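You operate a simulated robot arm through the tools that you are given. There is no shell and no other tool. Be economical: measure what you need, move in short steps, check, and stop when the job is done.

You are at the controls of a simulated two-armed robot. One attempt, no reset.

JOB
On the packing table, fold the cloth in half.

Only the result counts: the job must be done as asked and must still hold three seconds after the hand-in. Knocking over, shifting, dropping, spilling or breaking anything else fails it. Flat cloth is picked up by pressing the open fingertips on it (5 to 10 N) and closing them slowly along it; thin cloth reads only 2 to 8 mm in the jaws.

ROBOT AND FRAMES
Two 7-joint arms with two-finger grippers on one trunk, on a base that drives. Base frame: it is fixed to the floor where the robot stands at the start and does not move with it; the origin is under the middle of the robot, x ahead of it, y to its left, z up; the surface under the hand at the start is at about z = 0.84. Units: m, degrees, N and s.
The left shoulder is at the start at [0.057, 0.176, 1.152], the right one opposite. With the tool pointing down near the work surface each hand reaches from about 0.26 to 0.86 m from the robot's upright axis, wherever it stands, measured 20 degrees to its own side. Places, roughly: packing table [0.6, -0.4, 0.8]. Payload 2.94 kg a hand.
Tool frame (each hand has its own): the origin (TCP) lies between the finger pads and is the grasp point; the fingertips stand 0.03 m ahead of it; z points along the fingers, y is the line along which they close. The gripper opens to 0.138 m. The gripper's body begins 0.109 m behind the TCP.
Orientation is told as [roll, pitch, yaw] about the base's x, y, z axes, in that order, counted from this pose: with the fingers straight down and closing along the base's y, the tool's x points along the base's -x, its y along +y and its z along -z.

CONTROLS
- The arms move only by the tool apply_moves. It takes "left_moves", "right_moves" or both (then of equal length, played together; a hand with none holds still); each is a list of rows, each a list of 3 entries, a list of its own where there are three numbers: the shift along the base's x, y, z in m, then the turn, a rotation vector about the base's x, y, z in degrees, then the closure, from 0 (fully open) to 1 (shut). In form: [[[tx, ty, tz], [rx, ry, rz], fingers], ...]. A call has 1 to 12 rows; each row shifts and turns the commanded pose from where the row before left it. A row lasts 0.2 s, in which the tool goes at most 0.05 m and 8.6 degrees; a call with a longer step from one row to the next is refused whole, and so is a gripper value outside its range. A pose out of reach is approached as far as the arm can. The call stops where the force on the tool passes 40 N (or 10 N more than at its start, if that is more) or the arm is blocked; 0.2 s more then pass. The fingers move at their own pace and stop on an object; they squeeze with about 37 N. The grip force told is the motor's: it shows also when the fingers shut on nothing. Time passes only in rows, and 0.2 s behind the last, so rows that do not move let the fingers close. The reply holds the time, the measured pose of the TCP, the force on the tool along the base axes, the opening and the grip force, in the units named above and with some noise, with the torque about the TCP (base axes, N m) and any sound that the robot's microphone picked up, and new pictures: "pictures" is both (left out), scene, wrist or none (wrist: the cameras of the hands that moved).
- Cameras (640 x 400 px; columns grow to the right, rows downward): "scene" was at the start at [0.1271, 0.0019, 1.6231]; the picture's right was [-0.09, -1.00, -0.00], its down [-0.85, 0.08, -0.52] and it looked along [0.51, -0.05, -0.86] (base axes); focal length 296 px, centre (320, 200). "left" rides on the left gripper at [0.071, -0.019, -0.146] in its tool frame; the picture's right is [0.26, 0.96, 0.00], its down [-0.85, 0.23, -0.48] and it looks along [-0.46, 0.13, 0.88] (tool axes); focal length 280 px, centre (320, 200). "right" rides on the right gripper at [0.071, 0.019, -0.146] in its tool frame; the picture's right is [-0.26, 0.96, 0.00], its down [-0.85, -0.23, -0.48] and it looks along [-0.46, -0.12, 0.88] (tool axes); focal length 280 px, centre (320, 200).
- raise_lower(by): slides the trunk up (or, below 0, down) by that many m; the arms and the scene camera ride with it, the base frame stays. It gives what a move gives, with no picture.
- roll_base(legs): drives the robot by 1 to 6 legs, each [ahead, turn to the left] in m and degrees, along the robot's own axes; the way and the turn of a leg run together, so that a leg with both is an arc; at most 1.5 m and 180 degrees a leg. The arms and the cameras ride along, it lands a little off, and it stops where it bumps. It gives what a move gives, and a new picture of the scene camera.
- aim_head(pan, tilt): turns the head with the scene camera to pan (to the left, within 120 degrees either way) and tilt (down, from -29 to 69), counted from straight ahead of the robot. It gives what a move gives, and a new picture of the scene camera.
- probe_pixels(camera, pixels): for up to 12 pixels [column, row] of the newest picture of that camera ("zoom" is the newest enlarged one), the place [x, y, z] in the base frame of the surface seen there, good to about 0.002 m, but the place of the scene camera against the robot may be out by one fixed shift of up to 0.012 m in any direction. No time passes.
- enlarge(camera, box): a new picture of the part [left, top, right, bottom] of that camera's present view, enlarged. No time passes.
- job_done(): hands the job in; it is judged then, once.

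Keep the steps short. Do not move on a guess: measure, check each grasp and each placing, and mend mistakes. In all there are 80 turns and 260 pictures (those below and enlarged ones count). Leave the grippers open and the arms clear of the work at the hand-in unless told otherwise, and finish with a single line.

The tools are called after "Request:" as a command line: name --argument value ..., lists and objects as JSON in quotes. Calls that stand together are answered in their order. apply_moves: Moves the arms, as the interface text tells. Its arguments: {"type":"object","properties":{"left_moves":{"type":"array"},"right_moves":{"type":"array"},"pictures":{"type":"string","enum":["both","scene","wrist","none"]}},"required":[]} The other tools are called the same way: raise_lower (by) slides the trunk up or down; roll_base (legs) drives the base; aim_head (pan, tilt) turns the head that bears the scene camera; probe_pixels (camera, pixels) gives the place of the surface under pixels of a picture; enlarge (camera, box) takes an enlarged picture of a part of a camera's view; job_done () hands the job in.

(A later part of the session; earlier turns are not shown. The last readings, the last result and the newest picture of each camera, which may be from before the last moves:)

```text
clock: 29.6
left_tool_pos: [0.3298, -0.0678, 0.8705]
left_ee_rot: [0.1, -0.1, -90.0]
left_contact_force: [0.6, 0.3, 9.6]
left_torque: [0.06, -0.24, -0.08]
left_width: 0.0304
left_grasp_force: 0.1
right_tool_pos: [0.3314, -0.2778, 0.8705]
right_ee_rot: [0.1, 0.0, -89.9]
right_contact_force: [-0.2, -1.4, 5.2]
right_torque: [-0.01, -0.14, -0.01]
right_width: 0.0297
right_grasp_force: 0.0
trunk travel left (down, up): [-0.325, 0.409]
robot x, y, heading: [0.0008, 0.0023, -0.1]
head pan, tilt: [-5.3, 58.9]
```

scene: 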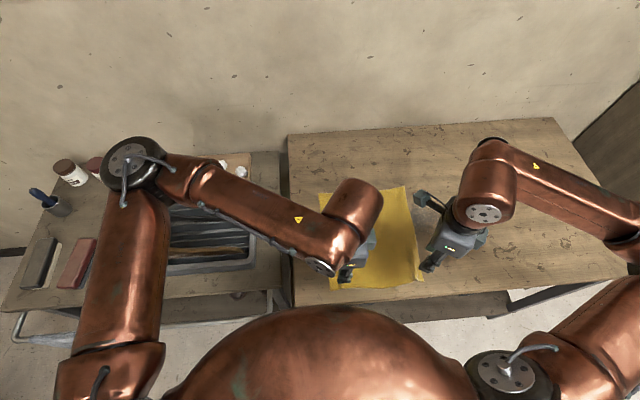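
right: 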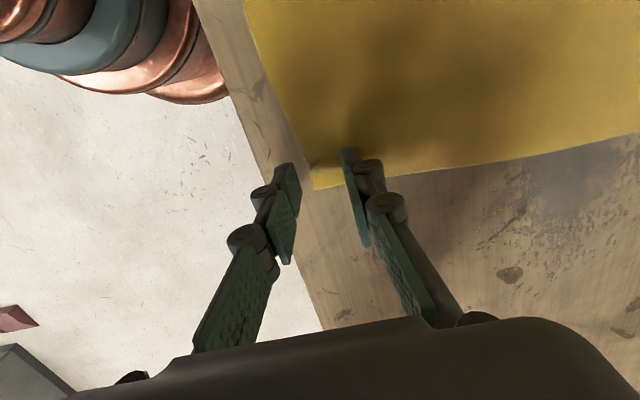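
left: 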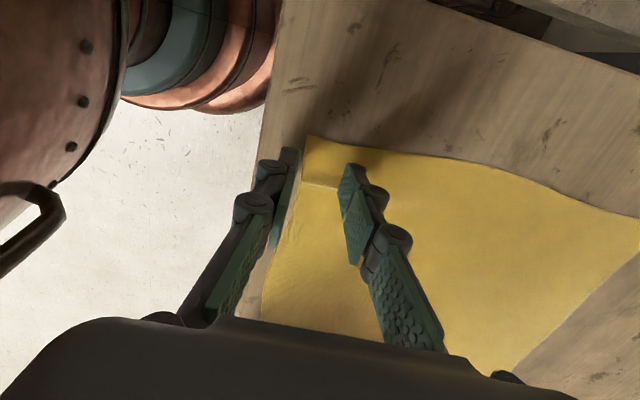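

The presses are 9.6 N and 5.2 N, and the torque shows the inner fingers bearing on the cloth, as wanted. Closing slowly.

Request:
apply_moves --left_moves '[[[0, 0, 0], [0, 0, 0], 0.8], [[0, 0, 0], [0, 0, 0], 0.82], [[0, 0, 0], [0, 0, 0], 0.84], [[0, 0, 0], [0, 0, 0], 0.86], [[0, 0, 0], [0, 0, 0], 0.88], [[0, 0, 0], [0, 0, 0], 0.9], [[0, 0, 0], [0, 0, 0], 0.92], [[0, 0, 0], [0, 0, 0], 0.94], [[0, 0, 0], [0, 0, 0], 0.96], [[0, 0, 0], [0, 0, 0], 0.98], [[0, 0, 0], [0, 0, 0], 1], [[0, 0, 0], [0, 0, 0], 1]]' --right_moves '[[[0, 0, -0.0002], [0, 0, 0], 0.8], [[0, 0, 0], [0, 0, 0], 0.82], [[0, 0, 0], [0, 0, 0], 0.84], [[0, 0, 0], [0, 0, 0], 0.86], [[0, 0, 0], [0, 0, 0], 0.88], [[0, 0, 0], [0, 0, 0], 0.9], [[0, 0, 0], [0, 0, 0], 0.92], [[0, 0, 0], [0, 0, 0], 0.94], [[0, 0, 0], [0, 0, 0], 0.96], [[0, 0, 0], [0, 0, 0], 0.98], [[0, 0, 0], [0, 0, 0], 1], [[0, 0, 0], [0, 0, 0], 1]]' --pictures "wrist"

```text
clock: 32.2
left_tool_pos: [0.3313, -0.0668, 0.8703]
left_ee_rot: [0.0, 0.0, -89.9]
left_contact_force: [0.0, 2.8, 10.7]
left_torque: [-0.13, -0.32, 0.0]
left_width: 0.0007
left_grasp_force: 29.6
right_tool_pos: [0.3327, -0.279, 0.8706]
right_ee_rot: [0.0, 0.0, -89.9]
right_contact_force: [0.4, 1.4, 0.3]
right_torque: [0.03, 0.03, 0.02]
right_width: 0.0024
right_grasp_force: 31.7
trunk travel left (down, up): [-0.325, 0.409]
robot x, y, heading: [0.0012, -0.0005, -0.2]
head pan, tilt: [-5.3, 58.9]
```

right: 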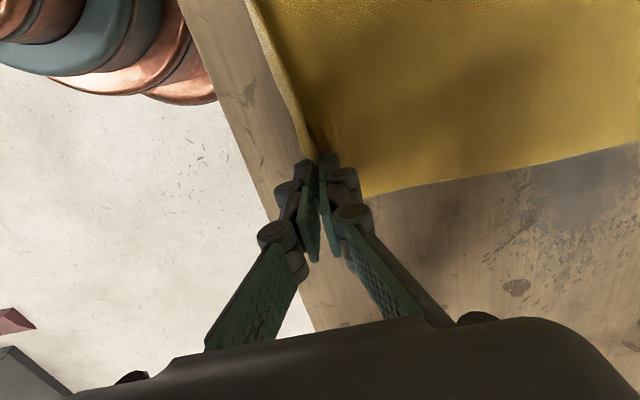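
left: 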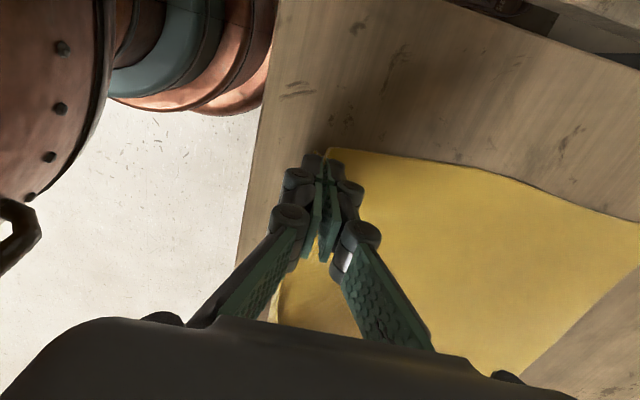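

Both appear to have pinched the edge. Small test lift of 2.5 cm.

Request:
apply_moves --left_moves '[[[0, 0, 0.005], [0, 0, 0], 1], [[0, 0, 0.01], [0, 0, 0], 1], [[0, 0, 0.01], [0, 0, 0], 1]]' --right_moves '[[[0, 0, 0.005], [0, 0, 0], 1], [[0, 0, 0.01], [0, 0, 0], 1], [[0, 0, 0.01], [0, 0, 0], 1]]'

```text
clock: 33.0
left_tool_pos: [0.3308, -0.0665, 0.8956]
left_ee_rot: [0.0, 0.0, -89.8]
left_contact_force: [-1.6, -0.2, 1.0]
left_torque: [0.05, -0.53, 0.02]
left_width: 0.0031
left_grasp_force: 37.1
right_tool_pos: [0.3318, -0.2778, 0.8951]
right_ee_rot: [0.0, 0.0, -89.9]
right_contact_force: [0.5, 0.0, 1.0]
right_torque: [0.08, 0.11, -0.02]
right_width: 0.0004
right_grasp_force: 24.6
trunk travel left (down, up): [-0.325, 0.409]
robot x, y, heading: [0.0002, 0.0036, 0.2]
head pan, tilt: [-5.3, 58.9]
```

scene: 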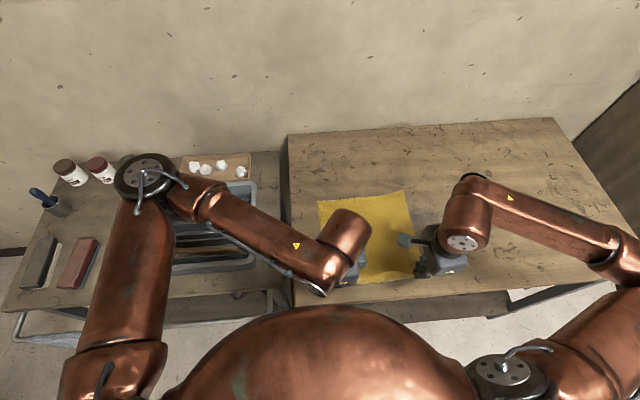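
right: 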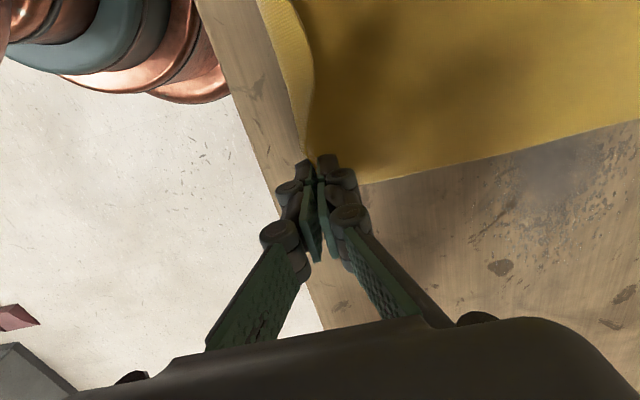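
left: 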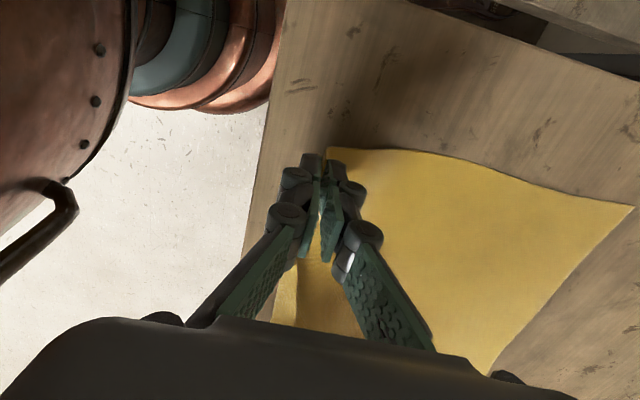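

Both seem to hold. I'll zoom in on each grasp to be sure.

Request:
enlarge --camera "right" --box '[220, 90, 460, 240]'

Request:
enlarge --camera "left" --box '[220, 110, 460, 260]'

```text
2.67 times, centred on (340, 165) of right
```

zoom: 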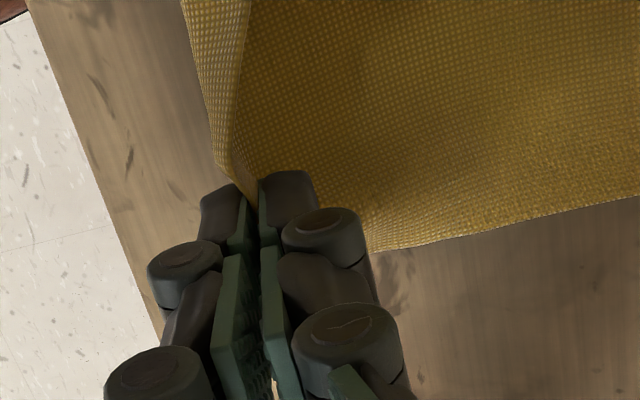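

```text
2.67 times, centred on (340, 185) of left
```

zoom: 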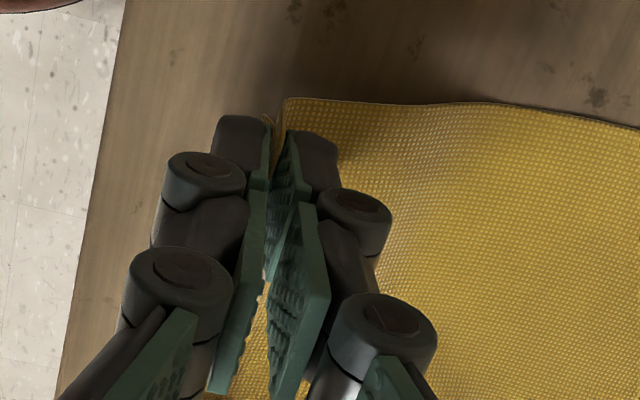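

Both grasps are firm. Now phase 1 of the fold: both hands rise and move forward to about mid-way while tilting around +y, so the edge will lie forward. I'll spread the hands slightly to take out the wrinkles.

Request:
apply_moves --left_moves '[[[0.008, 0.0005, 0.016], [0, 5, 0], 1], [[0.012, 0.0005, 0.016], [0, 5, 0], 1], [[0.015, 0.0005, 0.014], [0, 5, 0], 1], [[0.018, 0.0005, 0.012], [0, 5, 0], 1], [[0.02, 0.0005, 0.01], [0, 5, 0], 1], [[0.02, 0.0005, 0.006], [0, 5, 0], 1], [[0.02, 0.0005, 0.004], [0, 5, 0], 1]]' --right_moves '[[[0.008, -0.001, 0.016], [0, 5, 0], 1], [[0.012, -0.001, 0.016], [0, 5, 0], 1], [[0.015, -0.001, 0.014], [0, 5, 0], 1], [[0.018, -0.001, 0.012], [0, 5, 0], 1], [[0.02, -0.001, 0.01], [0, 5, 0], 1], [[0.02, -0.001, 0.006], [0, 5, 0], 1], [[0.02, -0.001, 0.004], [0, 5, 0], 1]]'

```text
clock: 34.6
left_tool_pos: [0.4451, -0.0632, 0.9732]
left_ee_rot: [-35.2, 0.1, -90.1]
left_contact_force: [0.0, -0.1, -1.5]
left_torque: [0.0, 0.08, 0.05]
left_width: 0.0069
left_grasp_force: 40.1
right_tool_pos: [0.4453, -0.2858, 0.9718]
right_ee_rot: [-35.1, 0.1, -89.9]
right_contact_force: [-1.0, -0.7, 0.5]
right_torque: [0.03, 0.02, -0.02]
right_width: 0.0052
right_grasp_force: 30.0
trunk travel left (down, up): [-0.325, 0.409]
robot x, y, heading: [-0.004, 0.0019, 0.2]
head pan, tilt: [-5.3, 58.9]
```

scene: 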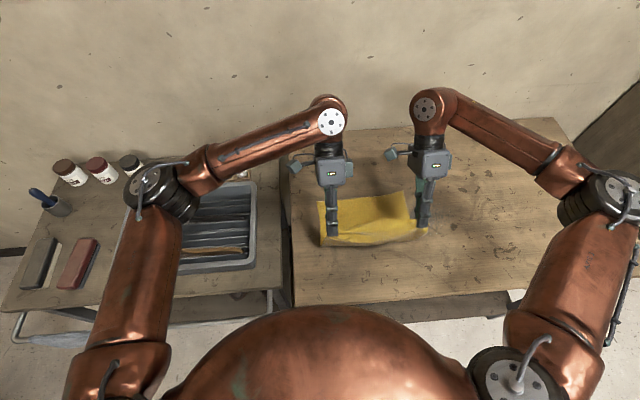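
right: 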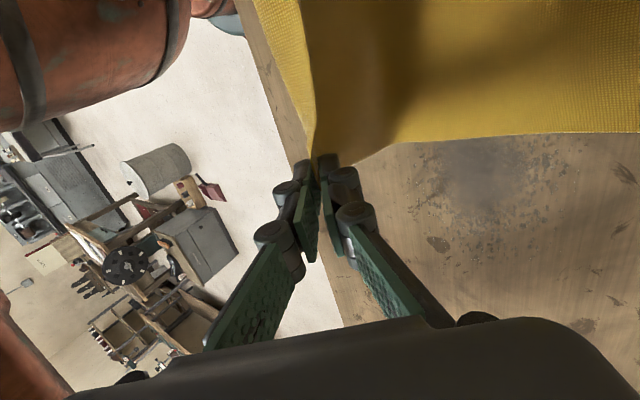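
left: 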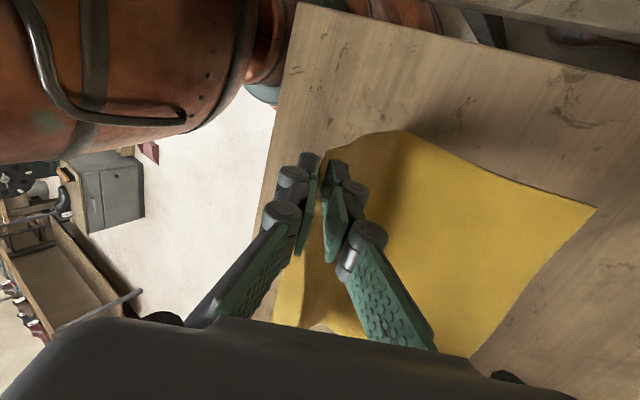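

The fold is going well, with both corners held and little tension. Phase 2: forward and down to just short of the far edge, tilting 15° more.

Request:
apply_moves --left_moves '[[[0.02, 0, -0.002], [0, 5, 0], 1], [[0.02, 0, -0.006], [0, 5, 0], 1], [[0.02, 0, -0.01], [0, 5, 0], 1], [[0.02, 0, -0.014], [0, 0, 0], 1], [[0.02, 0, -0.014], [0, 0, 0], 1], [[0.02, 0, -0.014], [0, 0, 0], 1], [[0.015, 0, -0.01], [0, 0, 0], 1], [[0, 0, 0], [0, 0, 0], 1]]' --right_moves '[[[0.02, -0.001, -0.002], [0, 5, 0], 1], [[0.02, -0.001, -0.006], [0, 5, 0], 1], [[0.02, -0.001, -0.01], [0, 5, 0], 1], [[0.02, -0.001, -0.014], [0, 0, 0], 1], [[0.02, -0.001, -0.014], [0, 0, 0], 1], [[0.02, -0.001, -0.014], [0, 0, 0], 1], [[0.015, 0, -0.01], [0, 0, 0], 1], [[0, 0, 0], [0, 0, 0], 1]]'

```text
clock: 36.4
left_tool_pos: [0.5316, -0.0636, 0.9369]
left_ee_rot: [-50.0, 0.0, -90.0]
left_contact_force: [-0.9, -0.4, -2.3]
left_torque: [-0.04, -0.06, 0.05]
left_width: 0.0066
left_grasp_force: 34.0
left hand out of reach, approached as far as the arm can: row 5, 6, 7
right_tool_pos: [0.5786, -0.2909, 0.9035]
right_ee_rot: [-49.9, 0.2, -90.1]
right_contact_force: [1.7, -1.9, 0.5]
right_torque: [-0.14, 0.29, 0.06]
right_width: 0.0006
right_grasp_force: 24.2
trunk travel left (down, up): [-0.325, 0.409]
robot x, y, heading: [-0.0006, 0.0032, -0.0]
head pan, tilt: [-5.3, 58.9]
```

scene: 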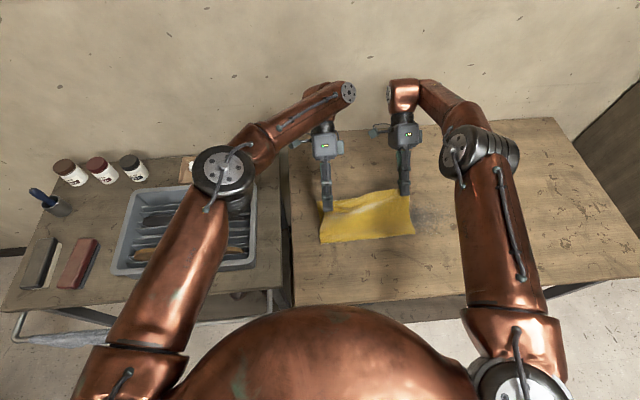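
right: 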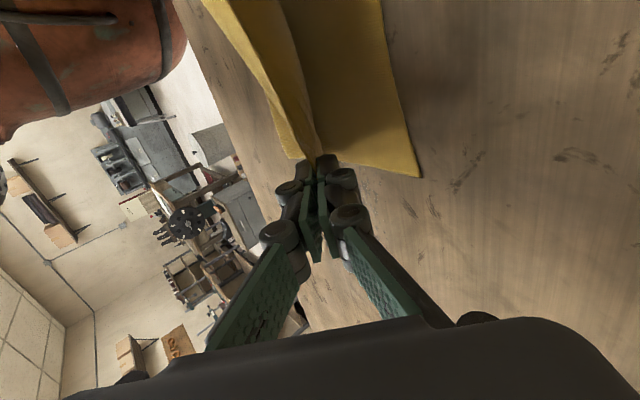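
left: 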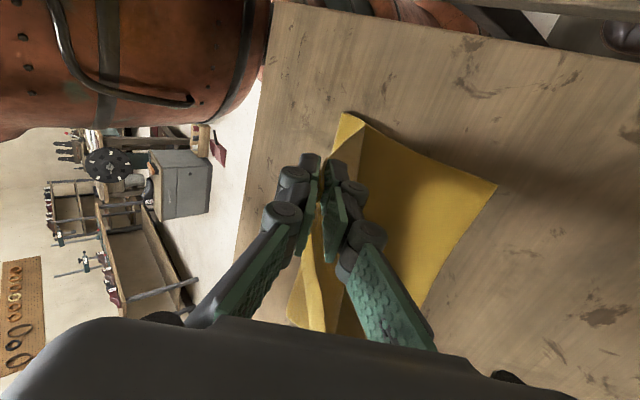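

The left arm hit its reach limit with that tilt. I'll take back 24° of tilt on the left while moving it up level with the right; the right waits.

Request:
apply_moves --left_moves '[[[0.004, 0, 0.0], [0, -8, 0], 1], [[0.01, 0, -0.005], [0, -8, 0], 1], [[0.01, 0, -0.008], [0, -8, 0], 1], [[0.01, 0, -0.008], [0, 0, 0], 1], [[0.005, 0, -0.008], [0, 0, 0], 1], [[0, 0, 0], [0, 0, 0], 1]]' --pictures "wrist"

```text
clock: 37.8
left_tool_pos: [0.569, -0.0607, 0.9088]
left_ee_rot: [-25.9, 0.1, -89.9]
left_contact_force: [-0.2, 1.0, -1.1]
left_torque: [-0.03, 0.03, 0.04]
left_width: 0.0029
left_grasp_force: 29.7
right_tool_pos: [0.5791, -0.2922, 0.903]
right_ee_rot: [-50.0, 0.1, -90.0]
right_contact_force: [-3.7, 1.2, -0.9]
right_torque: [0.01, -0.24, 0.05]
right_width: 0.0065
right_grasp_force: 42.1
trunk travel left (down, up): [-0.325, 0.409]
robot x, y, heading: [-0.0005, -0.004, 0.0]
head pan, tilt: [-5.3, 58.9]
```

left: 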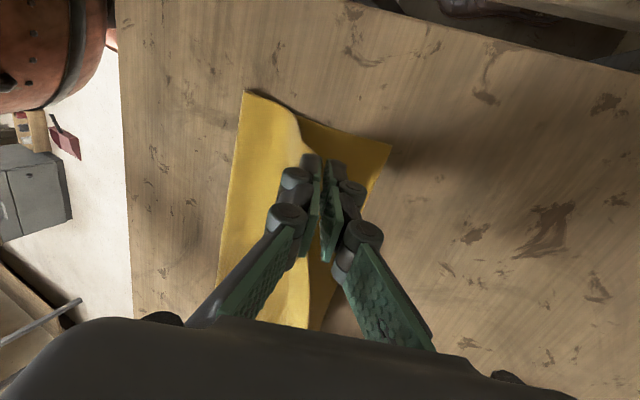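

Good, the left is free. Now I'll measure the lower layer's far edge from both wrist cameras.

Request:
probe_pixels --camera "left" --pixels '[[390, 146], [378, 180], [245, 93], [300, 120], [222, 240]]'

Request:
probe_pixels --camera "right" --pixels '[[419, 176], [395, 80], [292, 158]]'

Request:
enlarge --camera "scene" --box '[286, 150, 446, 250]'

```text
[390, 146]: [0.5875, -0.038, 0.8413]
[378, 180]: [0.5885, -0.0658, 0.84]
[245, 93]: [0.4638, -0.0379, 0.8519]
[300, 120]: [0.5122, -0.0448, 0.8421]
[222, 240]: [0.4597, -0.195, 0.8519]
```

```text
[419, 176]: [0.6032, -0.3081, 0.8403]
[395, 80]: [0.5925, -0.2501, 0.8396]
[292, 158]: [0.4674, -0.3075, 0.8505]
```

```text
4.00 times, centred on (366, 200) of scene
```

zoom: 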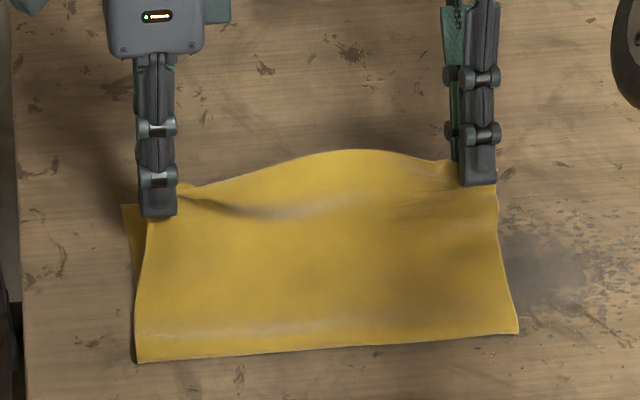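

The lower layer slid a little: its far corners are now (0.588, −0.038) and (0.603, −0.308), with the fold at x≈0.46. I'll bring the tips to x≈0.567 (left) and 0.581 (right), and lower to just above the lower layer.

Request:
apply_moves --left_moves '[[[0.003, 0.001, -0.006], [0, 0, 0], 1], [[0.003, 0.001, -0.006], [0, 0, 0], 1], [[0.003, 0.001, -0.006], [0, 0, 0], 1], [[0.002, 0.001, -0.006], [0, 0, 0], 1], [[0, 0, -0.006], [0, 0, 0], 1], [[0, 0, 0], [0, 0, 0], 1]]' --right_moves '[[[0.006, 0, -0.005], [0, 0, 0], 1], [[0.006, 0, -0.005], [0, 0, 0], 1], [[0.006, 0, -0.005], [0, 0, 0], 1], [[0.006, 0, -0.005], [0, 0, 0], 1], [[0.001, 0, -0.006], [0, 0, 0], 1], [[0, 0, 0], [0, 0, 0], 1]]'

```text
clock: 39.2
left_tool_pos: [0.5801, -0.0583, 0.8796]
left_ee_rot: [-26.0, 0.0, -90.0]
left_contact_force: [-0.4, 0.5, -0.3]
left_torque: [0.0, -0.05, -0.01]
left_width: 0.0055
left_grasp_force: 31.3
right_tool_pos: [0.58, -0.2892, 0.8757]
right_ee_rot: [-49.9, 0.0, -90.0]
right_contact_force: [1.2, -0.6, 1.9]
right_torque: [0.08, 0.49, -0.08]
right_width: 0.0
right_grasp_force: 24.7
right hand out of reach, approached as far as the arm can: row 1, 2, 3, 4
trunk travel left (down, up): [-0.325, 0.409]
robot x, y, heading: [0.0021, 0.0015, -0.0]
head pan, tilt: [-5.3, 58.9]
```

scene: 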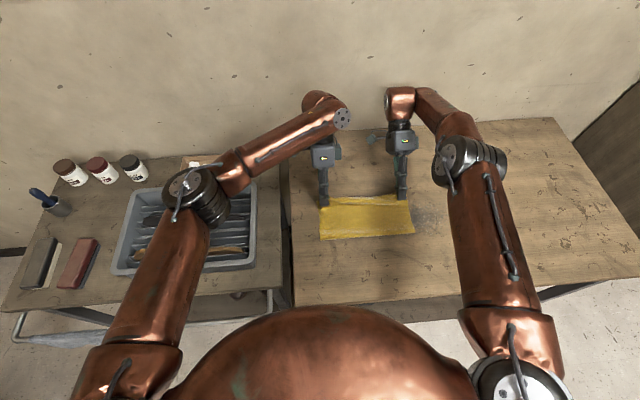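
right: 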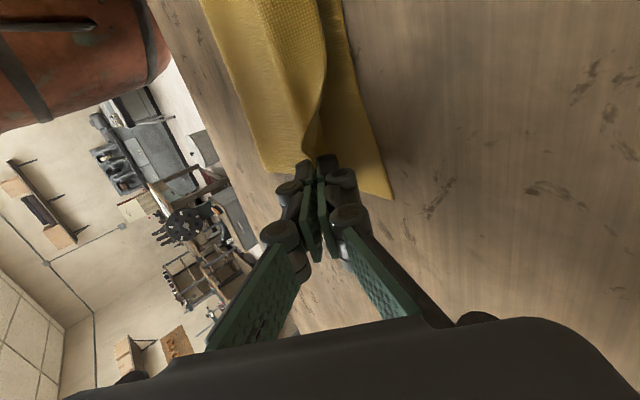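
left: 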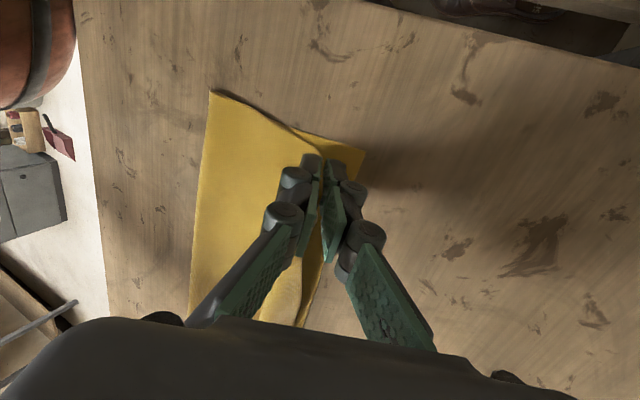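

The right is also at its reach limit with 50° tilt. I'll reduce its tilt by 24° and go on to x 0.594.

Request:
apply_moves --right_moves '[[[0.0, 0, 0.003], [0, -8, 0], 1], [[0.002, 0, 0.002], [0, -8, 0], 1], [[0.004, -0.001, 0], [0, -8, 0], 1], [[0.004, -0.001, 0], [0, 0, 0], 1], [[0.004, 0, 0], [0, 0, 0], 1], [[0, 0, 0], [0, 0, 0], 1]]'

```text
clock: 40.6
left_tool_pos: [0.5813, -0.0582, 0.8799]
left_ee_rot: [-26.0, 0.0, -90.0]
left_contact_force: [-1.0, -0.1, -2.5]
left_torque: [0.02, -0.02, 0.0]
left_width: 0.006
left_grasp_force: 35.5
right_tool_pos: [0.595, -0.2912, 0.8809]
right_ee_rot: [-26.0, 0.0, -89.9]
right_contact_force: [0.3, -0.4, 0.3]
right_torque: [0.0, 0.06, -0.02]
right_width: 0.0041
right_grasp_force: 29.4
trunk travel left (down, up): [-0.325, 0.409]
robot x, y, heading: [0.0003, -0.0011, 0.0]
head pan, tilt: [-5.3, 58.9]
```

scene: 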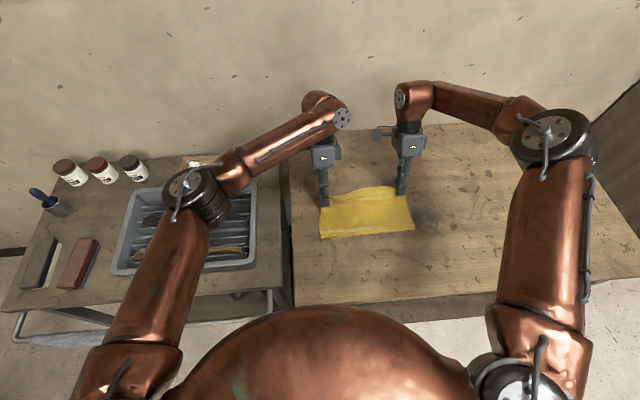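
right: 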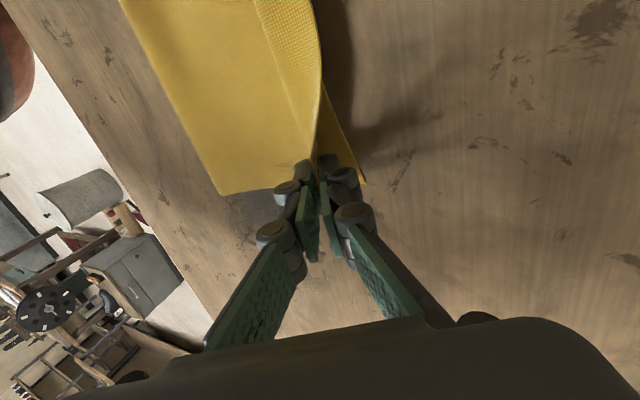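

Request:
enlarge --camera "scene" --box '[286, 160, 446, 260]'

Request:
probe_pixels --camera "right" --pixels '[[362, 181], [225, 192], [340, 115]]'

Request:
enlarge --camera "left" --box '[190, 70, 430, 220]'

```text
4.00 times, centred on (366, 210) of scene
```

zoom: 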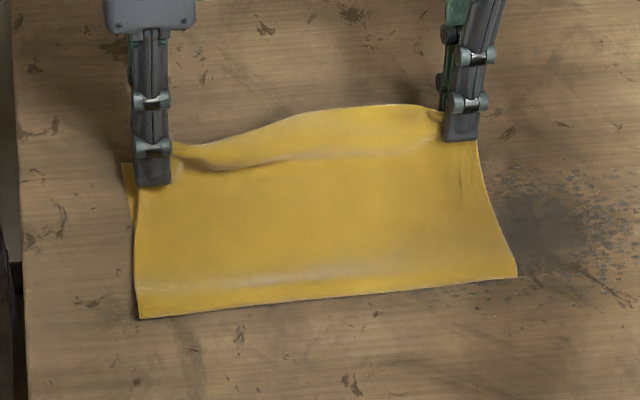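

```text
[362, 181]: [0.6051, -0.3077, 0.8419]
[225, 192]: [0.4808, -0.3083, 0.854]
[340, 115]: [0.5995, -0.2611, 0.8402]
```

```text
2.67 times, centred on (310, 145) of left
```

zoom: 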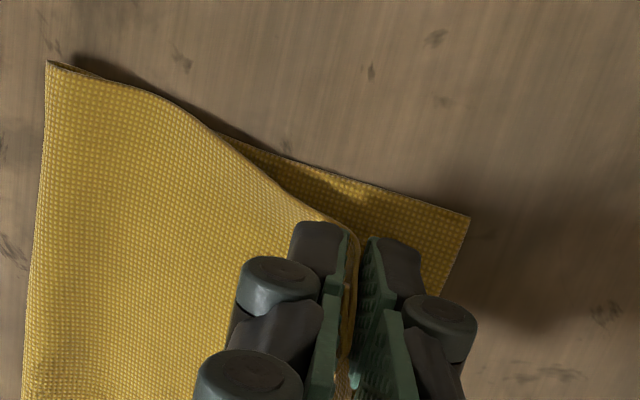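

Both layers look aligned. The left tip should go about 6 mm outward to match the lower-left edge. Then I'll lower both to contact.

Request:
apply_moves --left_moves '[[[0.002, 0.003, -0.002], [0, 0, 0], 1], [[0.002, 0.003, -0.002], [0, 0, 0], 1], [[0, 0, -0.0015], [0, 0, 0], 1], [[0, 0, 0], [0, 0, 0], 1]]' --right_moves '[[[0.002, 0, -0.002], [0, 0, 0], 1], [[0, 0, -0.002], [0, 0, 0], 1], [[0, 0, -0.002], [0, 0, 0], 1], [[0, 0, 0], [0, 0, 0], 1]]' --pictures "none"

```text
clock: 41.6
left_tool_pos: [0.584, -0.0515, 0.8739]
left_ee_rot: [-26.0, 0.0, -89.9]
left_contact_force: [-0.3, 0.0, -3.4]
left_torque: [-0.05, 0.09, 0.01]
left_width: 0.0056
left_grasp_force: 41.7
right_tool_pos: [0.5973, -0.2903, 0.875]
right_ee_rot: [-26.1, 0.2, -89.8]
right_contact_force: [1.1, 0.5, -1.7]
right_torque: [-0.1, 0.01, -0.01]
right_width: 0.0044
right_grasp_force: 39.8
trunk travel left (down, up): [-0.325, 0.409]
robot x, y, heading: [-0.0022, 0.0014, -0.2]
head pan, tilt: [-5.3, 58.9]
```

Practically at the cloth. I'll open gently to about 0.025 m while rising a few mm (the forward finger dips as it opens), then look.

Request:
apply_moves --left_moves '[[[0, 0, 0.001], [0, 0, 0], 0.95], [[0, 0, 0.002], [0, 0, 0], 0.9], [[0, 0, 0.002], [0, 0, 0], 0.85], [[0, 0, 0.001], [0, 0, 0], 0.82], [[0, 0, 0], [0, 0, 0], 0.82]]' --right_moves '[[[0, 0, 0.001], [0, 0, 0], 0.95], [[0, 0, 0.002], [0, 0, 0], 0.9], [[0, 0, 0.002], [0, 0, 0], 0.85], [[0, 0, 0.001], [0, 0, 0], 0.82], [[0, 0, 0], [0, 0, 0], 0.82]]'

```text
clock: 42.8
left_tool_pos: [0.585, -0.0528, 0.879]
left_ee_rot: [-26.1, 0.1, -90.0]
left_contact_force: [0.5, -0.2, 0.0]
left_torque: [-0.03, -0.01, 0.04]
left_width: 0.0251
left_grasp_force: 0.1
right_tool_pos: [0.5971, -0.2899, 0.8812]
right_ee_rot: [-26.0, 0.1, -90.0]
right_contact_force: [-0.3, -1.0, -0.8]
right_torque: [-0.02, 0.0, 0.02]
right_width: 0.0249
right_grasp_force: 0.0
trunk travel left (down, up): [-0.325, 0.409]
robot x, y, heading: [-0.0022, 0.0009, 0.1]
head pan, tilt: [-5.3, 58.9]
```

scene: 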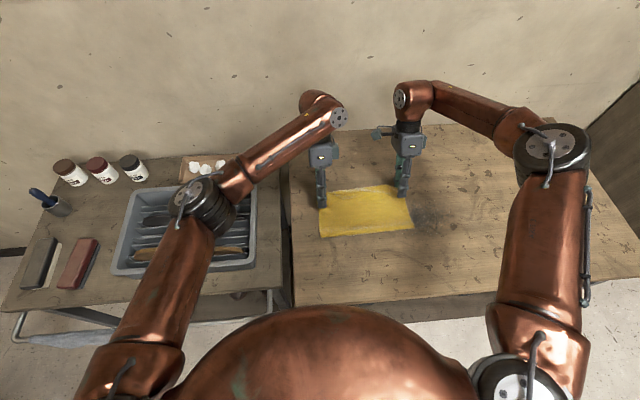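
right: 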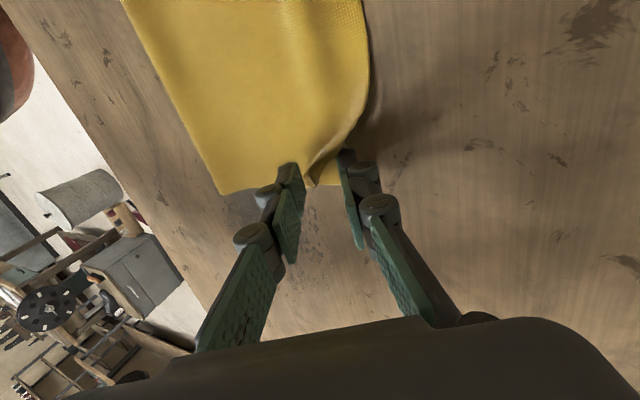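
left: 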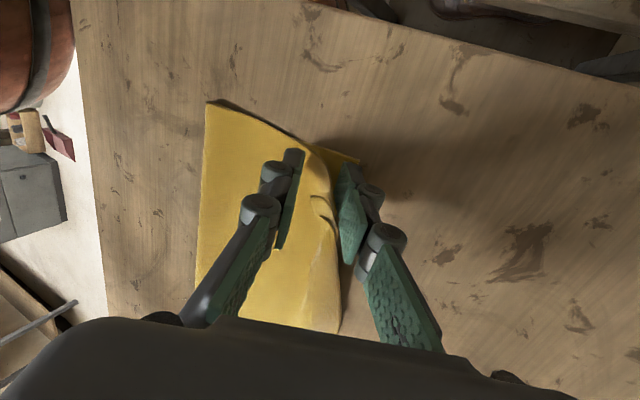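

Released. I'll back the hands away along the finger line (up and forward) and lift clear, then inspect.

Request:
apply_moves --left_moves '[[[0.004, 0, 0.01], [0, 0, 0], 0.82], [[0.008, 0, 0.018], [0, 0, 0], 0.82], [[0.005, 0, 0.03], [0, 0, 0], 0.82], [[0, 0.01, 0.04], [0, -6, 0], 0.82], [[0, 0.01, 0.04], [0, -6, 0], 0.82], [[0, 0, 0], [0, -6, 0], 0.82]]' --right_moves '[[[0.004, 0, 0.01], [0, 0, 0], 0.82], [[0.008, 0, 0.018], [0, 0, 0], 0.82], [[0.005, 0, 0.03], [0, 0, 0], 0.82], [[0, -0.01, 0.04], [0, -6, 0], 0.82], [[0, -0.01, 0.04], [0, -6, 0], 0.82], [[0, 0, 0], [0, -6, 0], 0.82]]'

Request:
enlarge --camera "scene" --box '[286, 160, 446, 260]'

```text
clock: 44.2
left_tool_pos: [0.602, -0.0319, 1.018]
left_ee_rot: [-8.0, 0.1, -90.0]
left_contact_force: [0.1, 0.0, 0.6]
left_torque: [0.01, -0.01, -0.01]
left_width: 0.025
left_grasp_force: 0.1
right_tool_pos: [0.613, -0.3114, 1.0187]
right_ee_rot: [-7.9, 0.2, -89.8]
right_contact_force: [-0.6, -0.5, -0.2]
right_torque: [-0.02, -0.02, 0.02]
right_width: 0.025
right_grasp_force: 0.0
trunk travel left (down, up): [-0.325, 0.409]
robot x, y, heading: [0.0026, 0.0013, 0.0]
head pan, tilt: [-5.3, 58.9]
```

scene: 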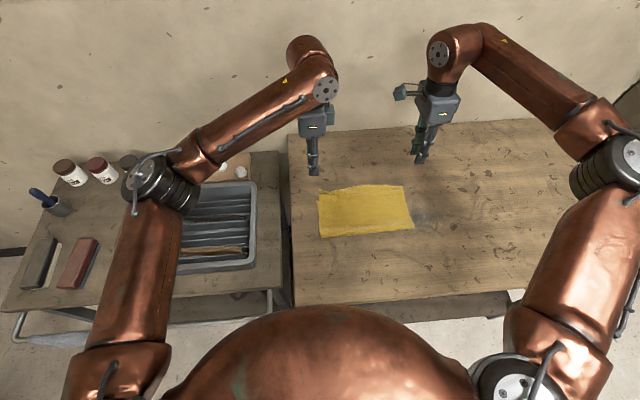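
right: 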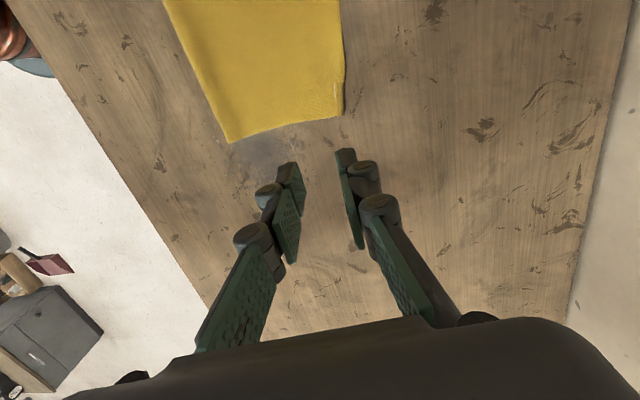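
left: 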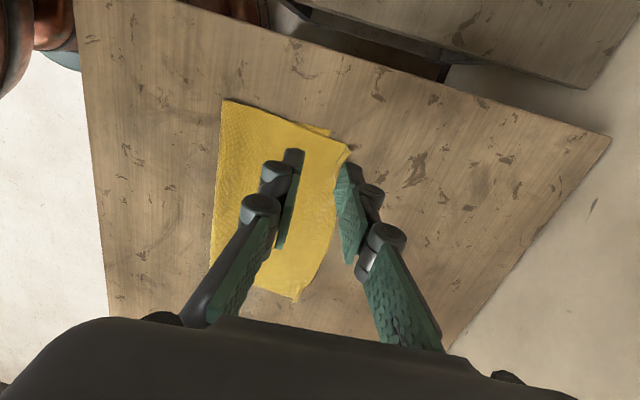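

```text
4.00 times, centred on (366, 210) of scene
```

zoom: 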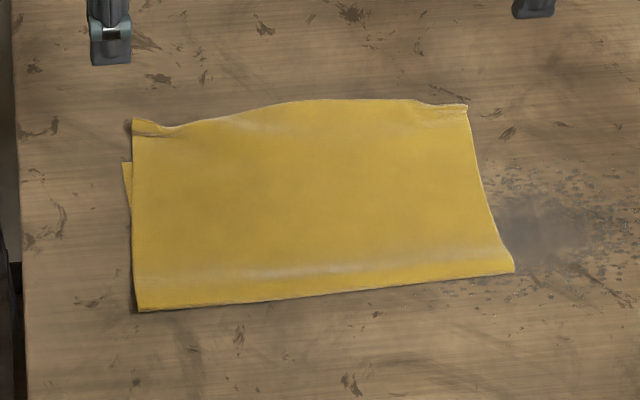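

The cloth is folded, but the upper layer overshoots the lower one a bit on the left. Measuring by how much.

Request:
probe_pixels --camera "zoom" --pixels '[[134, 121], [124, 164], [467, 107], [512, 270], [140, 308], [300, 102], [320, 280], [320, 200], [150, 132], [440, 112]]'

Request:
probe_pixels --camera "left" --pixels '[[328, 132], [349, 148], [224, 101], [297, 298], [212, 262]]'

Request:
probe_pixels --camera "right" --pixels '[[342, 118], [232, 141], [342, 50]]'

Request:
enlarge --camera "right" --box '[240, 0, 400, 160]'

Request:
enlarge --camera "left" --box '[200, 80, 400, 205]'

```text
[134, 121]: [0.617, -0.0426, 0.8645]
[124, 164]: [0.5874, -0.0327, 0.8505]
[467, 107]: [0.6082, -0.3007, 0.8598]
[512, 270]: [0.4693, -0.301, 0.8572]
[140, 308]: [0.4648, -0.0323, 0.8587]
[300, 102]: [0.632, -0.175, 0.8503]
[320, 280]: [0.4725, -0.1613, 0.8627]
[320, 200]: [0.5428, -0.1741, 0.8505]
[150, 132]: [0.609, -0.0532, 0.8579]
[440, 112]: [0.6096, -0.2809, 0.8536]
```

```text
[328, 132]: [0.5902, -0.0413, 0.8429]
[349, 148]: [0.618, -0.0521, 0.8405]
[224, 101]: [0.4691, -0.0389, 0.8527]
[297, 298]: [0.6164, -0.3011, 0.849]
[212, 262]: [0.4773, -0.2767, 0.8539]
```

```text
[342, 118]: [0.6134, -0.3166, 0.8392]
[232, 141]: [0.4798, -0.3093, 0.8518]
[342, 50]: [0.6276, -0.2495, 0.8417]
```

```text
2.50 times, centred on (320, 80) of right
```

zoom: 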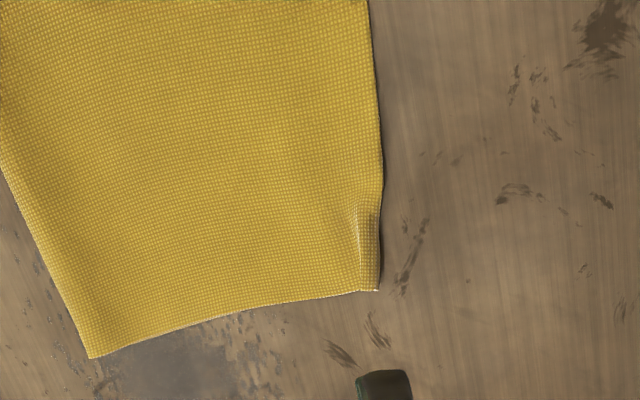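

```text
3.20 times, centred on (300, 142) of left
```

zoom: 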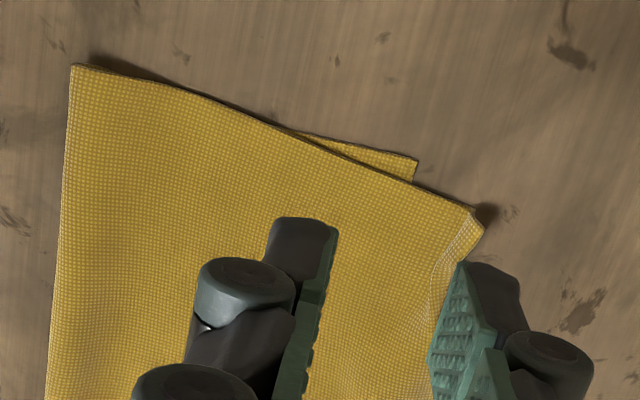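

The upper edge overhangs the lower by about 26 mm at the left and about 10 mm at the right. I'd like to bring the upper-left corner back ~2 cm. I'll straighten the left hand and measure the upper edge near that corner in detail.

Request:
probe_pixels --camera "zoom" --pixels '[[474, 210], [484, 232], [465, 262], [445, 300], [440, 240], [415, 160], [412, 180], [400, 220], [435, 330]]'

Request:
apply_moves --left_moves '[[[0, 0.02, -0.02], [0, -8, 0], 0.82], [[0, 0.02, -0.02], [0, 0, 0], 0.82], [[0, 0.02, 0], [0, 0, 0], 0.82], [[0, 0, 0], [0, 0, 0], 0.82]]' --pictures "wrist"

```text
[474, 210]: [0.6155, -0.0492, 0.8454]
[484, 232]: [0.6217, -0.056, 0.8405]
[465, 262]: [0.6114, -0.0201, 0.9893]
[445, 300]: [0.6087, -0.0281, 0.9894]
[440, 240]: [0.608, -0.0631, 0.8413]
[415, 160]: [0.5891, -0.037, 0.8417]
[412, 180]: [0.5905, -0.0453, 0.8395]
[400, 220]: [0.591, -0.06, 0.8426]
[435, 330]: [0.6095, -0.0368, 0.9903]
```

```text
clock: 45.2
left_tool_pos: [0.6014, 0.0284, 0.9768]
left_ee_rot: [0.0, 0.1, -90.0]
left_contact_force: [-0.4, -0.7, -0.4]
left_torque: [0.03, -0.02, 0.03]
left_width: 0.0247
left_grasp_force: 0.0
right_tool_pos: [0.6127, -0.3111, 1.0191]
right_ee_rot: [-8.0, 0.1, -89.9]
right_contact_force: [0.1, -0.2, -1.1]
right_torque: [0.0, 0.03, 0.01]
right_width: 0.0249
right_grasp_force: 0.0
trunk travel left (down, up): [-0.325, 0.409]
robot x, y, heading: [-0.0004, -0.0031, 0.3]
head pan, tilt: [-5.3, 58.9]
```

left: 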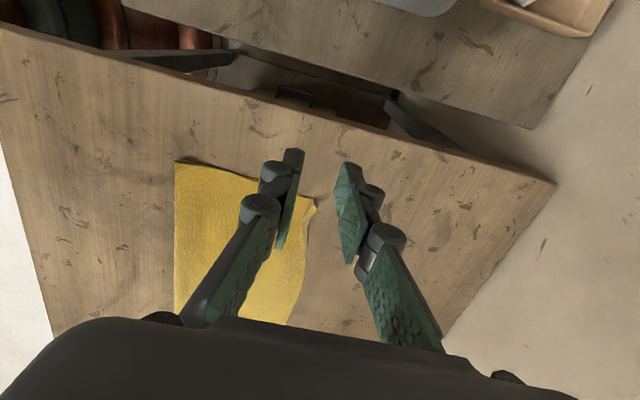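

Request:
enlarge --camera "left" --box '[240, 140, 400, 240]'

Request:
probe_pixels --camera "left" --pixels '[[316, 200], [308, 218], [303, 260], [298, 290], [305, 196]]'

```text
4.00 times, centred on (320, 190) of left
```

zoom: 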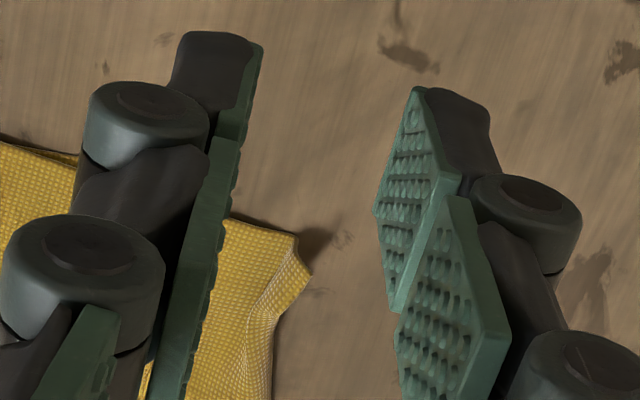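

```text
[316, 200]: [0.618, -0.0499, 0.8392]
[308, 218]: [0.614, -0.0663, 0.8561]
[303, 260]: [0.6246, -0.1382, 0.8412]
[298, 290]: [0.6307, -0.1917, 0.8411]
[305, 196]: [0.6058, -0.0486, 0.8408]
```

The raised crease at the corner (z≈0.856) makes it easy to pinch. I'll go to (0.608, −0.062) with 0.022 m jaws, so that only the overhang lies between them.

Request:
apply_moves --left_moves '[[[0.002, -0.03, 0], [0, 0, 0], 0.84], [[0.002, -0.03, 0], [0, 0, 0], 0.84], [[0.0025, -0.0304, 0], [0, 0, 0], 0.84], [[0, 0, -0.03], [0, 0, 0], 0.84], [[0, 0, -0.03], [0, 0, 0], 0.84], [[0, 0, -0.026], [0, 0, 0], 0.84], [[0, 0, -0.012], [0, 0, 0], 0.84], [[0, 0, -0.005], [0, 0, 0], 0.84], [[0, 0, 0], [0, 0, 0], 0.84]]' --pictures "wrist"

Request:
enlarge --camera "left" --box '[240, 90, 400, 190]'

```text
clock: 47.2
left_tool_pos: [0.6068, -0.0639, 0.8751]
left_ee_rot: [0.0, 0.0, -89.9]
left_contact_force: [-0.1, 1.1, -0.2]
left_torque: [0.01, 0.01, 0.02]
left_width: 0.0221
left_grasp_force: 0.1
right_tool_pos: [0.6122, -0.3113, 1.0205]
right_ee_rot: [-8.0, 0.0, -89.9]
right_contact_force: [-0.5, 0.3, 0.8]
right_torque: [-0.02, 0.02, -0.07]
right_width: 0.0249
right_grasp_force: 0.1
trunk travel left (down, up): [-0.325, 0.409]
robot x, y, heading: [0.0008, 0.0032, 0.2]
head pan, tilt: [-5.3, 58.9]
```

left: 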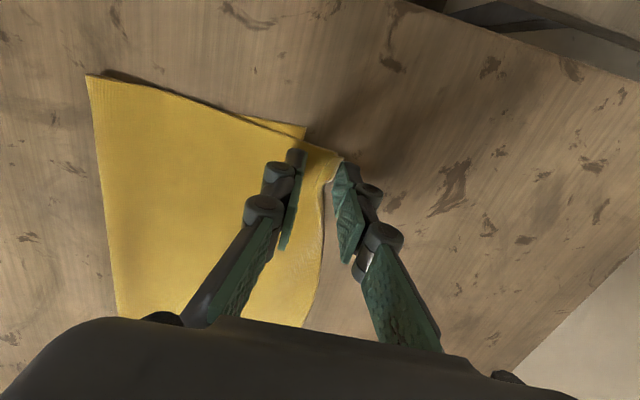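

```text
4.00 times, centred on (320, 140) of left
```

zoom: 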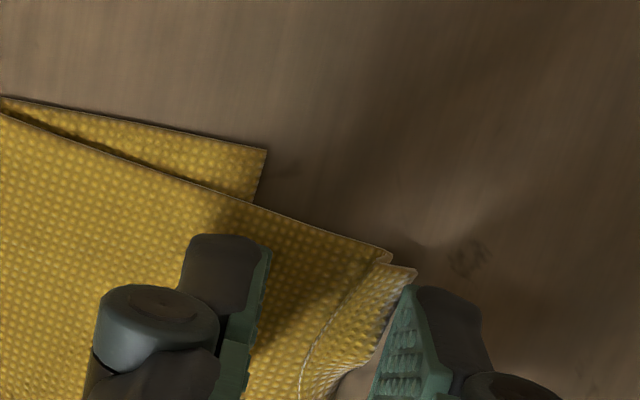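

The jaws straddle the raised overhang. I'll lower 2 mm (a light touch only, so the lower layer isn't dragged) and close.

Request:
apply_moves --left_moves '[[[0.002, 0, -0.002], [0, 0, 0], 0.84], [[0, 0, -0.0015], [0, 0, 0], 0.86], [[0, 0, 0], [0, 0, 0], 0.88], [[0, 0, 0], [0, 0, 0], 0.9], [[0, 0, 0], [0, 0, 0], 0.92], [[0, 0, 0], [0, 0, 0], 0.94], [[0, 0, 0], [0, 0, 0], 0.96], [[0, 0, 0], [0, 0, 0], 0.98], [[0, 0, 0], [0, 0, 0], 1], [[0, 0, 0], [0, 0, 0], 1], [[0, 0, 0.004], [0, 0, 0], 1], [[0, 0, 0.004], [0, 0, 0], 1]]' --pictures "wrist"

Request:
enlarge --camera "left" --box '[240, 90, 400, 190]'

```text
clock: 49.8
left_tool_pos: [0.6093, -0.0625, 0.8808]
left_ee_rot: [0.0, 0.1, -90.0]
left_contact_force: [0.2, -0.1, -2.2]
left_torque: [-0.02, 0.04, 0.01]
left_width: 0.0021
left_grasp_force: 28.9
right_tool_pos: [0.6112, -0.3106, 1.0198]
right_ee_rot: [-8.0, 0.1, -89.8]
right_contact_force: [0.5, 0.3, 0.0]
right_torque: [-0.02, -0.02, 0.02]
right_width: 0.0249
right_grasp_force: 0.1
trunk travel left (down, up): [-0.325, 0.409]
robot x, y, heading: [0.0014, 0.0005, -0.1]
head pan, tilt: [-5.3, 58.9]
```

left: 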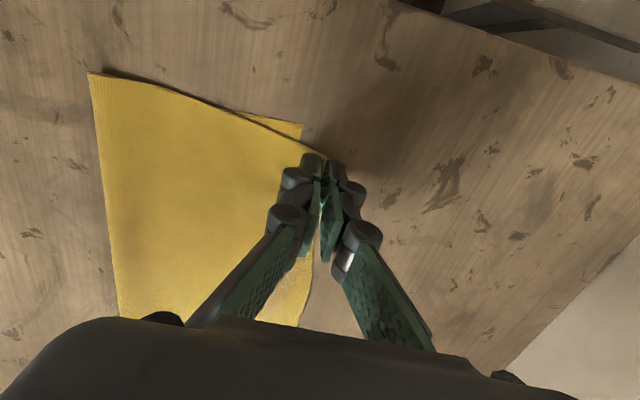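

```text
4.00 times, centred on (320, 140) of left
```

zoom: 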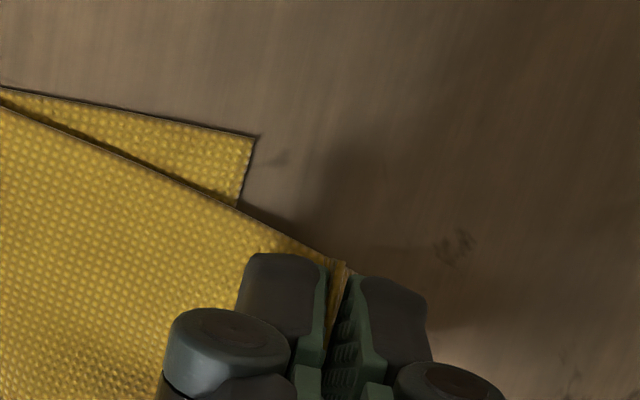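

Only the upper layer is held. I'll lift it slightly, carry it back 2.6 cm in x and 1 cm outward in y, and lower.

Request:
apply_moves --left_moves '[[[-0.004, 0.002, 0.006], [0, 0, 0], 1], [[-0.006, 0.002, 0.002], [0, 0, 0], 1], [[-0.006, 0.002, 0], [0, 0, 0], 1], [[-0.005, 0.002, 0], [0, 0, 0], 1], [[-0.005, 0.002, -0.004], [0, 0, 0], 1], [[0, 0, -0.006], [0, 0, 0], 1], [[0, 0, -0.004], [0, 0, 0], 1], [[0, 0, 0], [0, 0, 0], 1]]'

Request:
enlarge --camera "scene" --box '[286, 160, 446, 260]'

```text
clock: 51.6
left_tool_pos: [0.5834, -0.0534, 0.8739]
left_ee_rot: [0.0, 0.1, -90.0]
left_contact_force: [-2.1, -0.2, 1.9]
left_torque: [0.07, -0.07, 0.02]
left_width: 0.0001
left_grasp_force: 24.5
right_tool_pos: [0.613, -0.3115, 1.0194]
right_ee_rot: [-8.0, 0.0, -89.9]
right_contact_force: [-0.3, -0.3, -0.1]
right_torque: [0.0, 0.0, -0.01]
right_width: 0.0251
right_grasp_force: 0.0
trunk travel left (down, up): [-0.325, 0.409]
robot x, y, heading: [0.0024, 0.004, -0.2]
head pan, tilt: [-5.3, 58.9]
```

scene: 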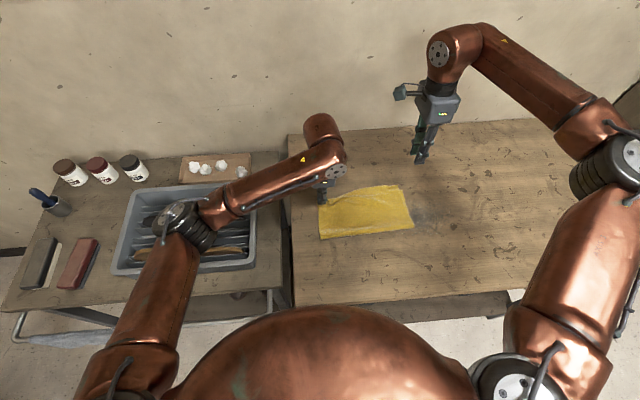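
left: 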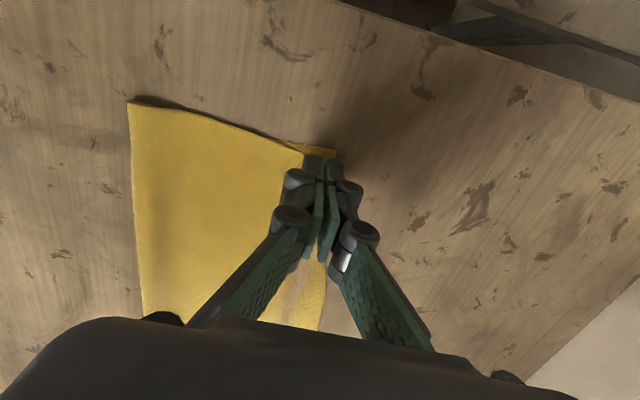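

```text
4.00 times, centred on (366, 210) of scene
```

zoom: 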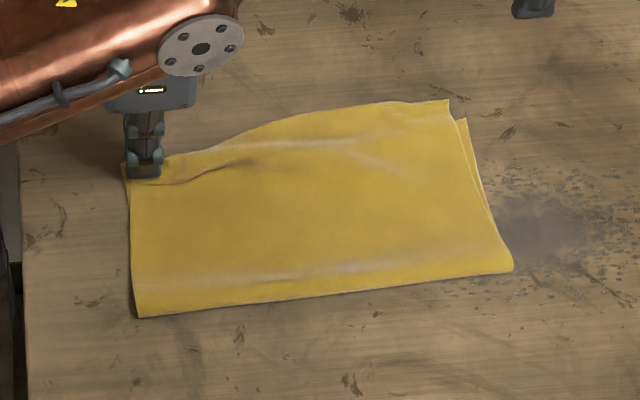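

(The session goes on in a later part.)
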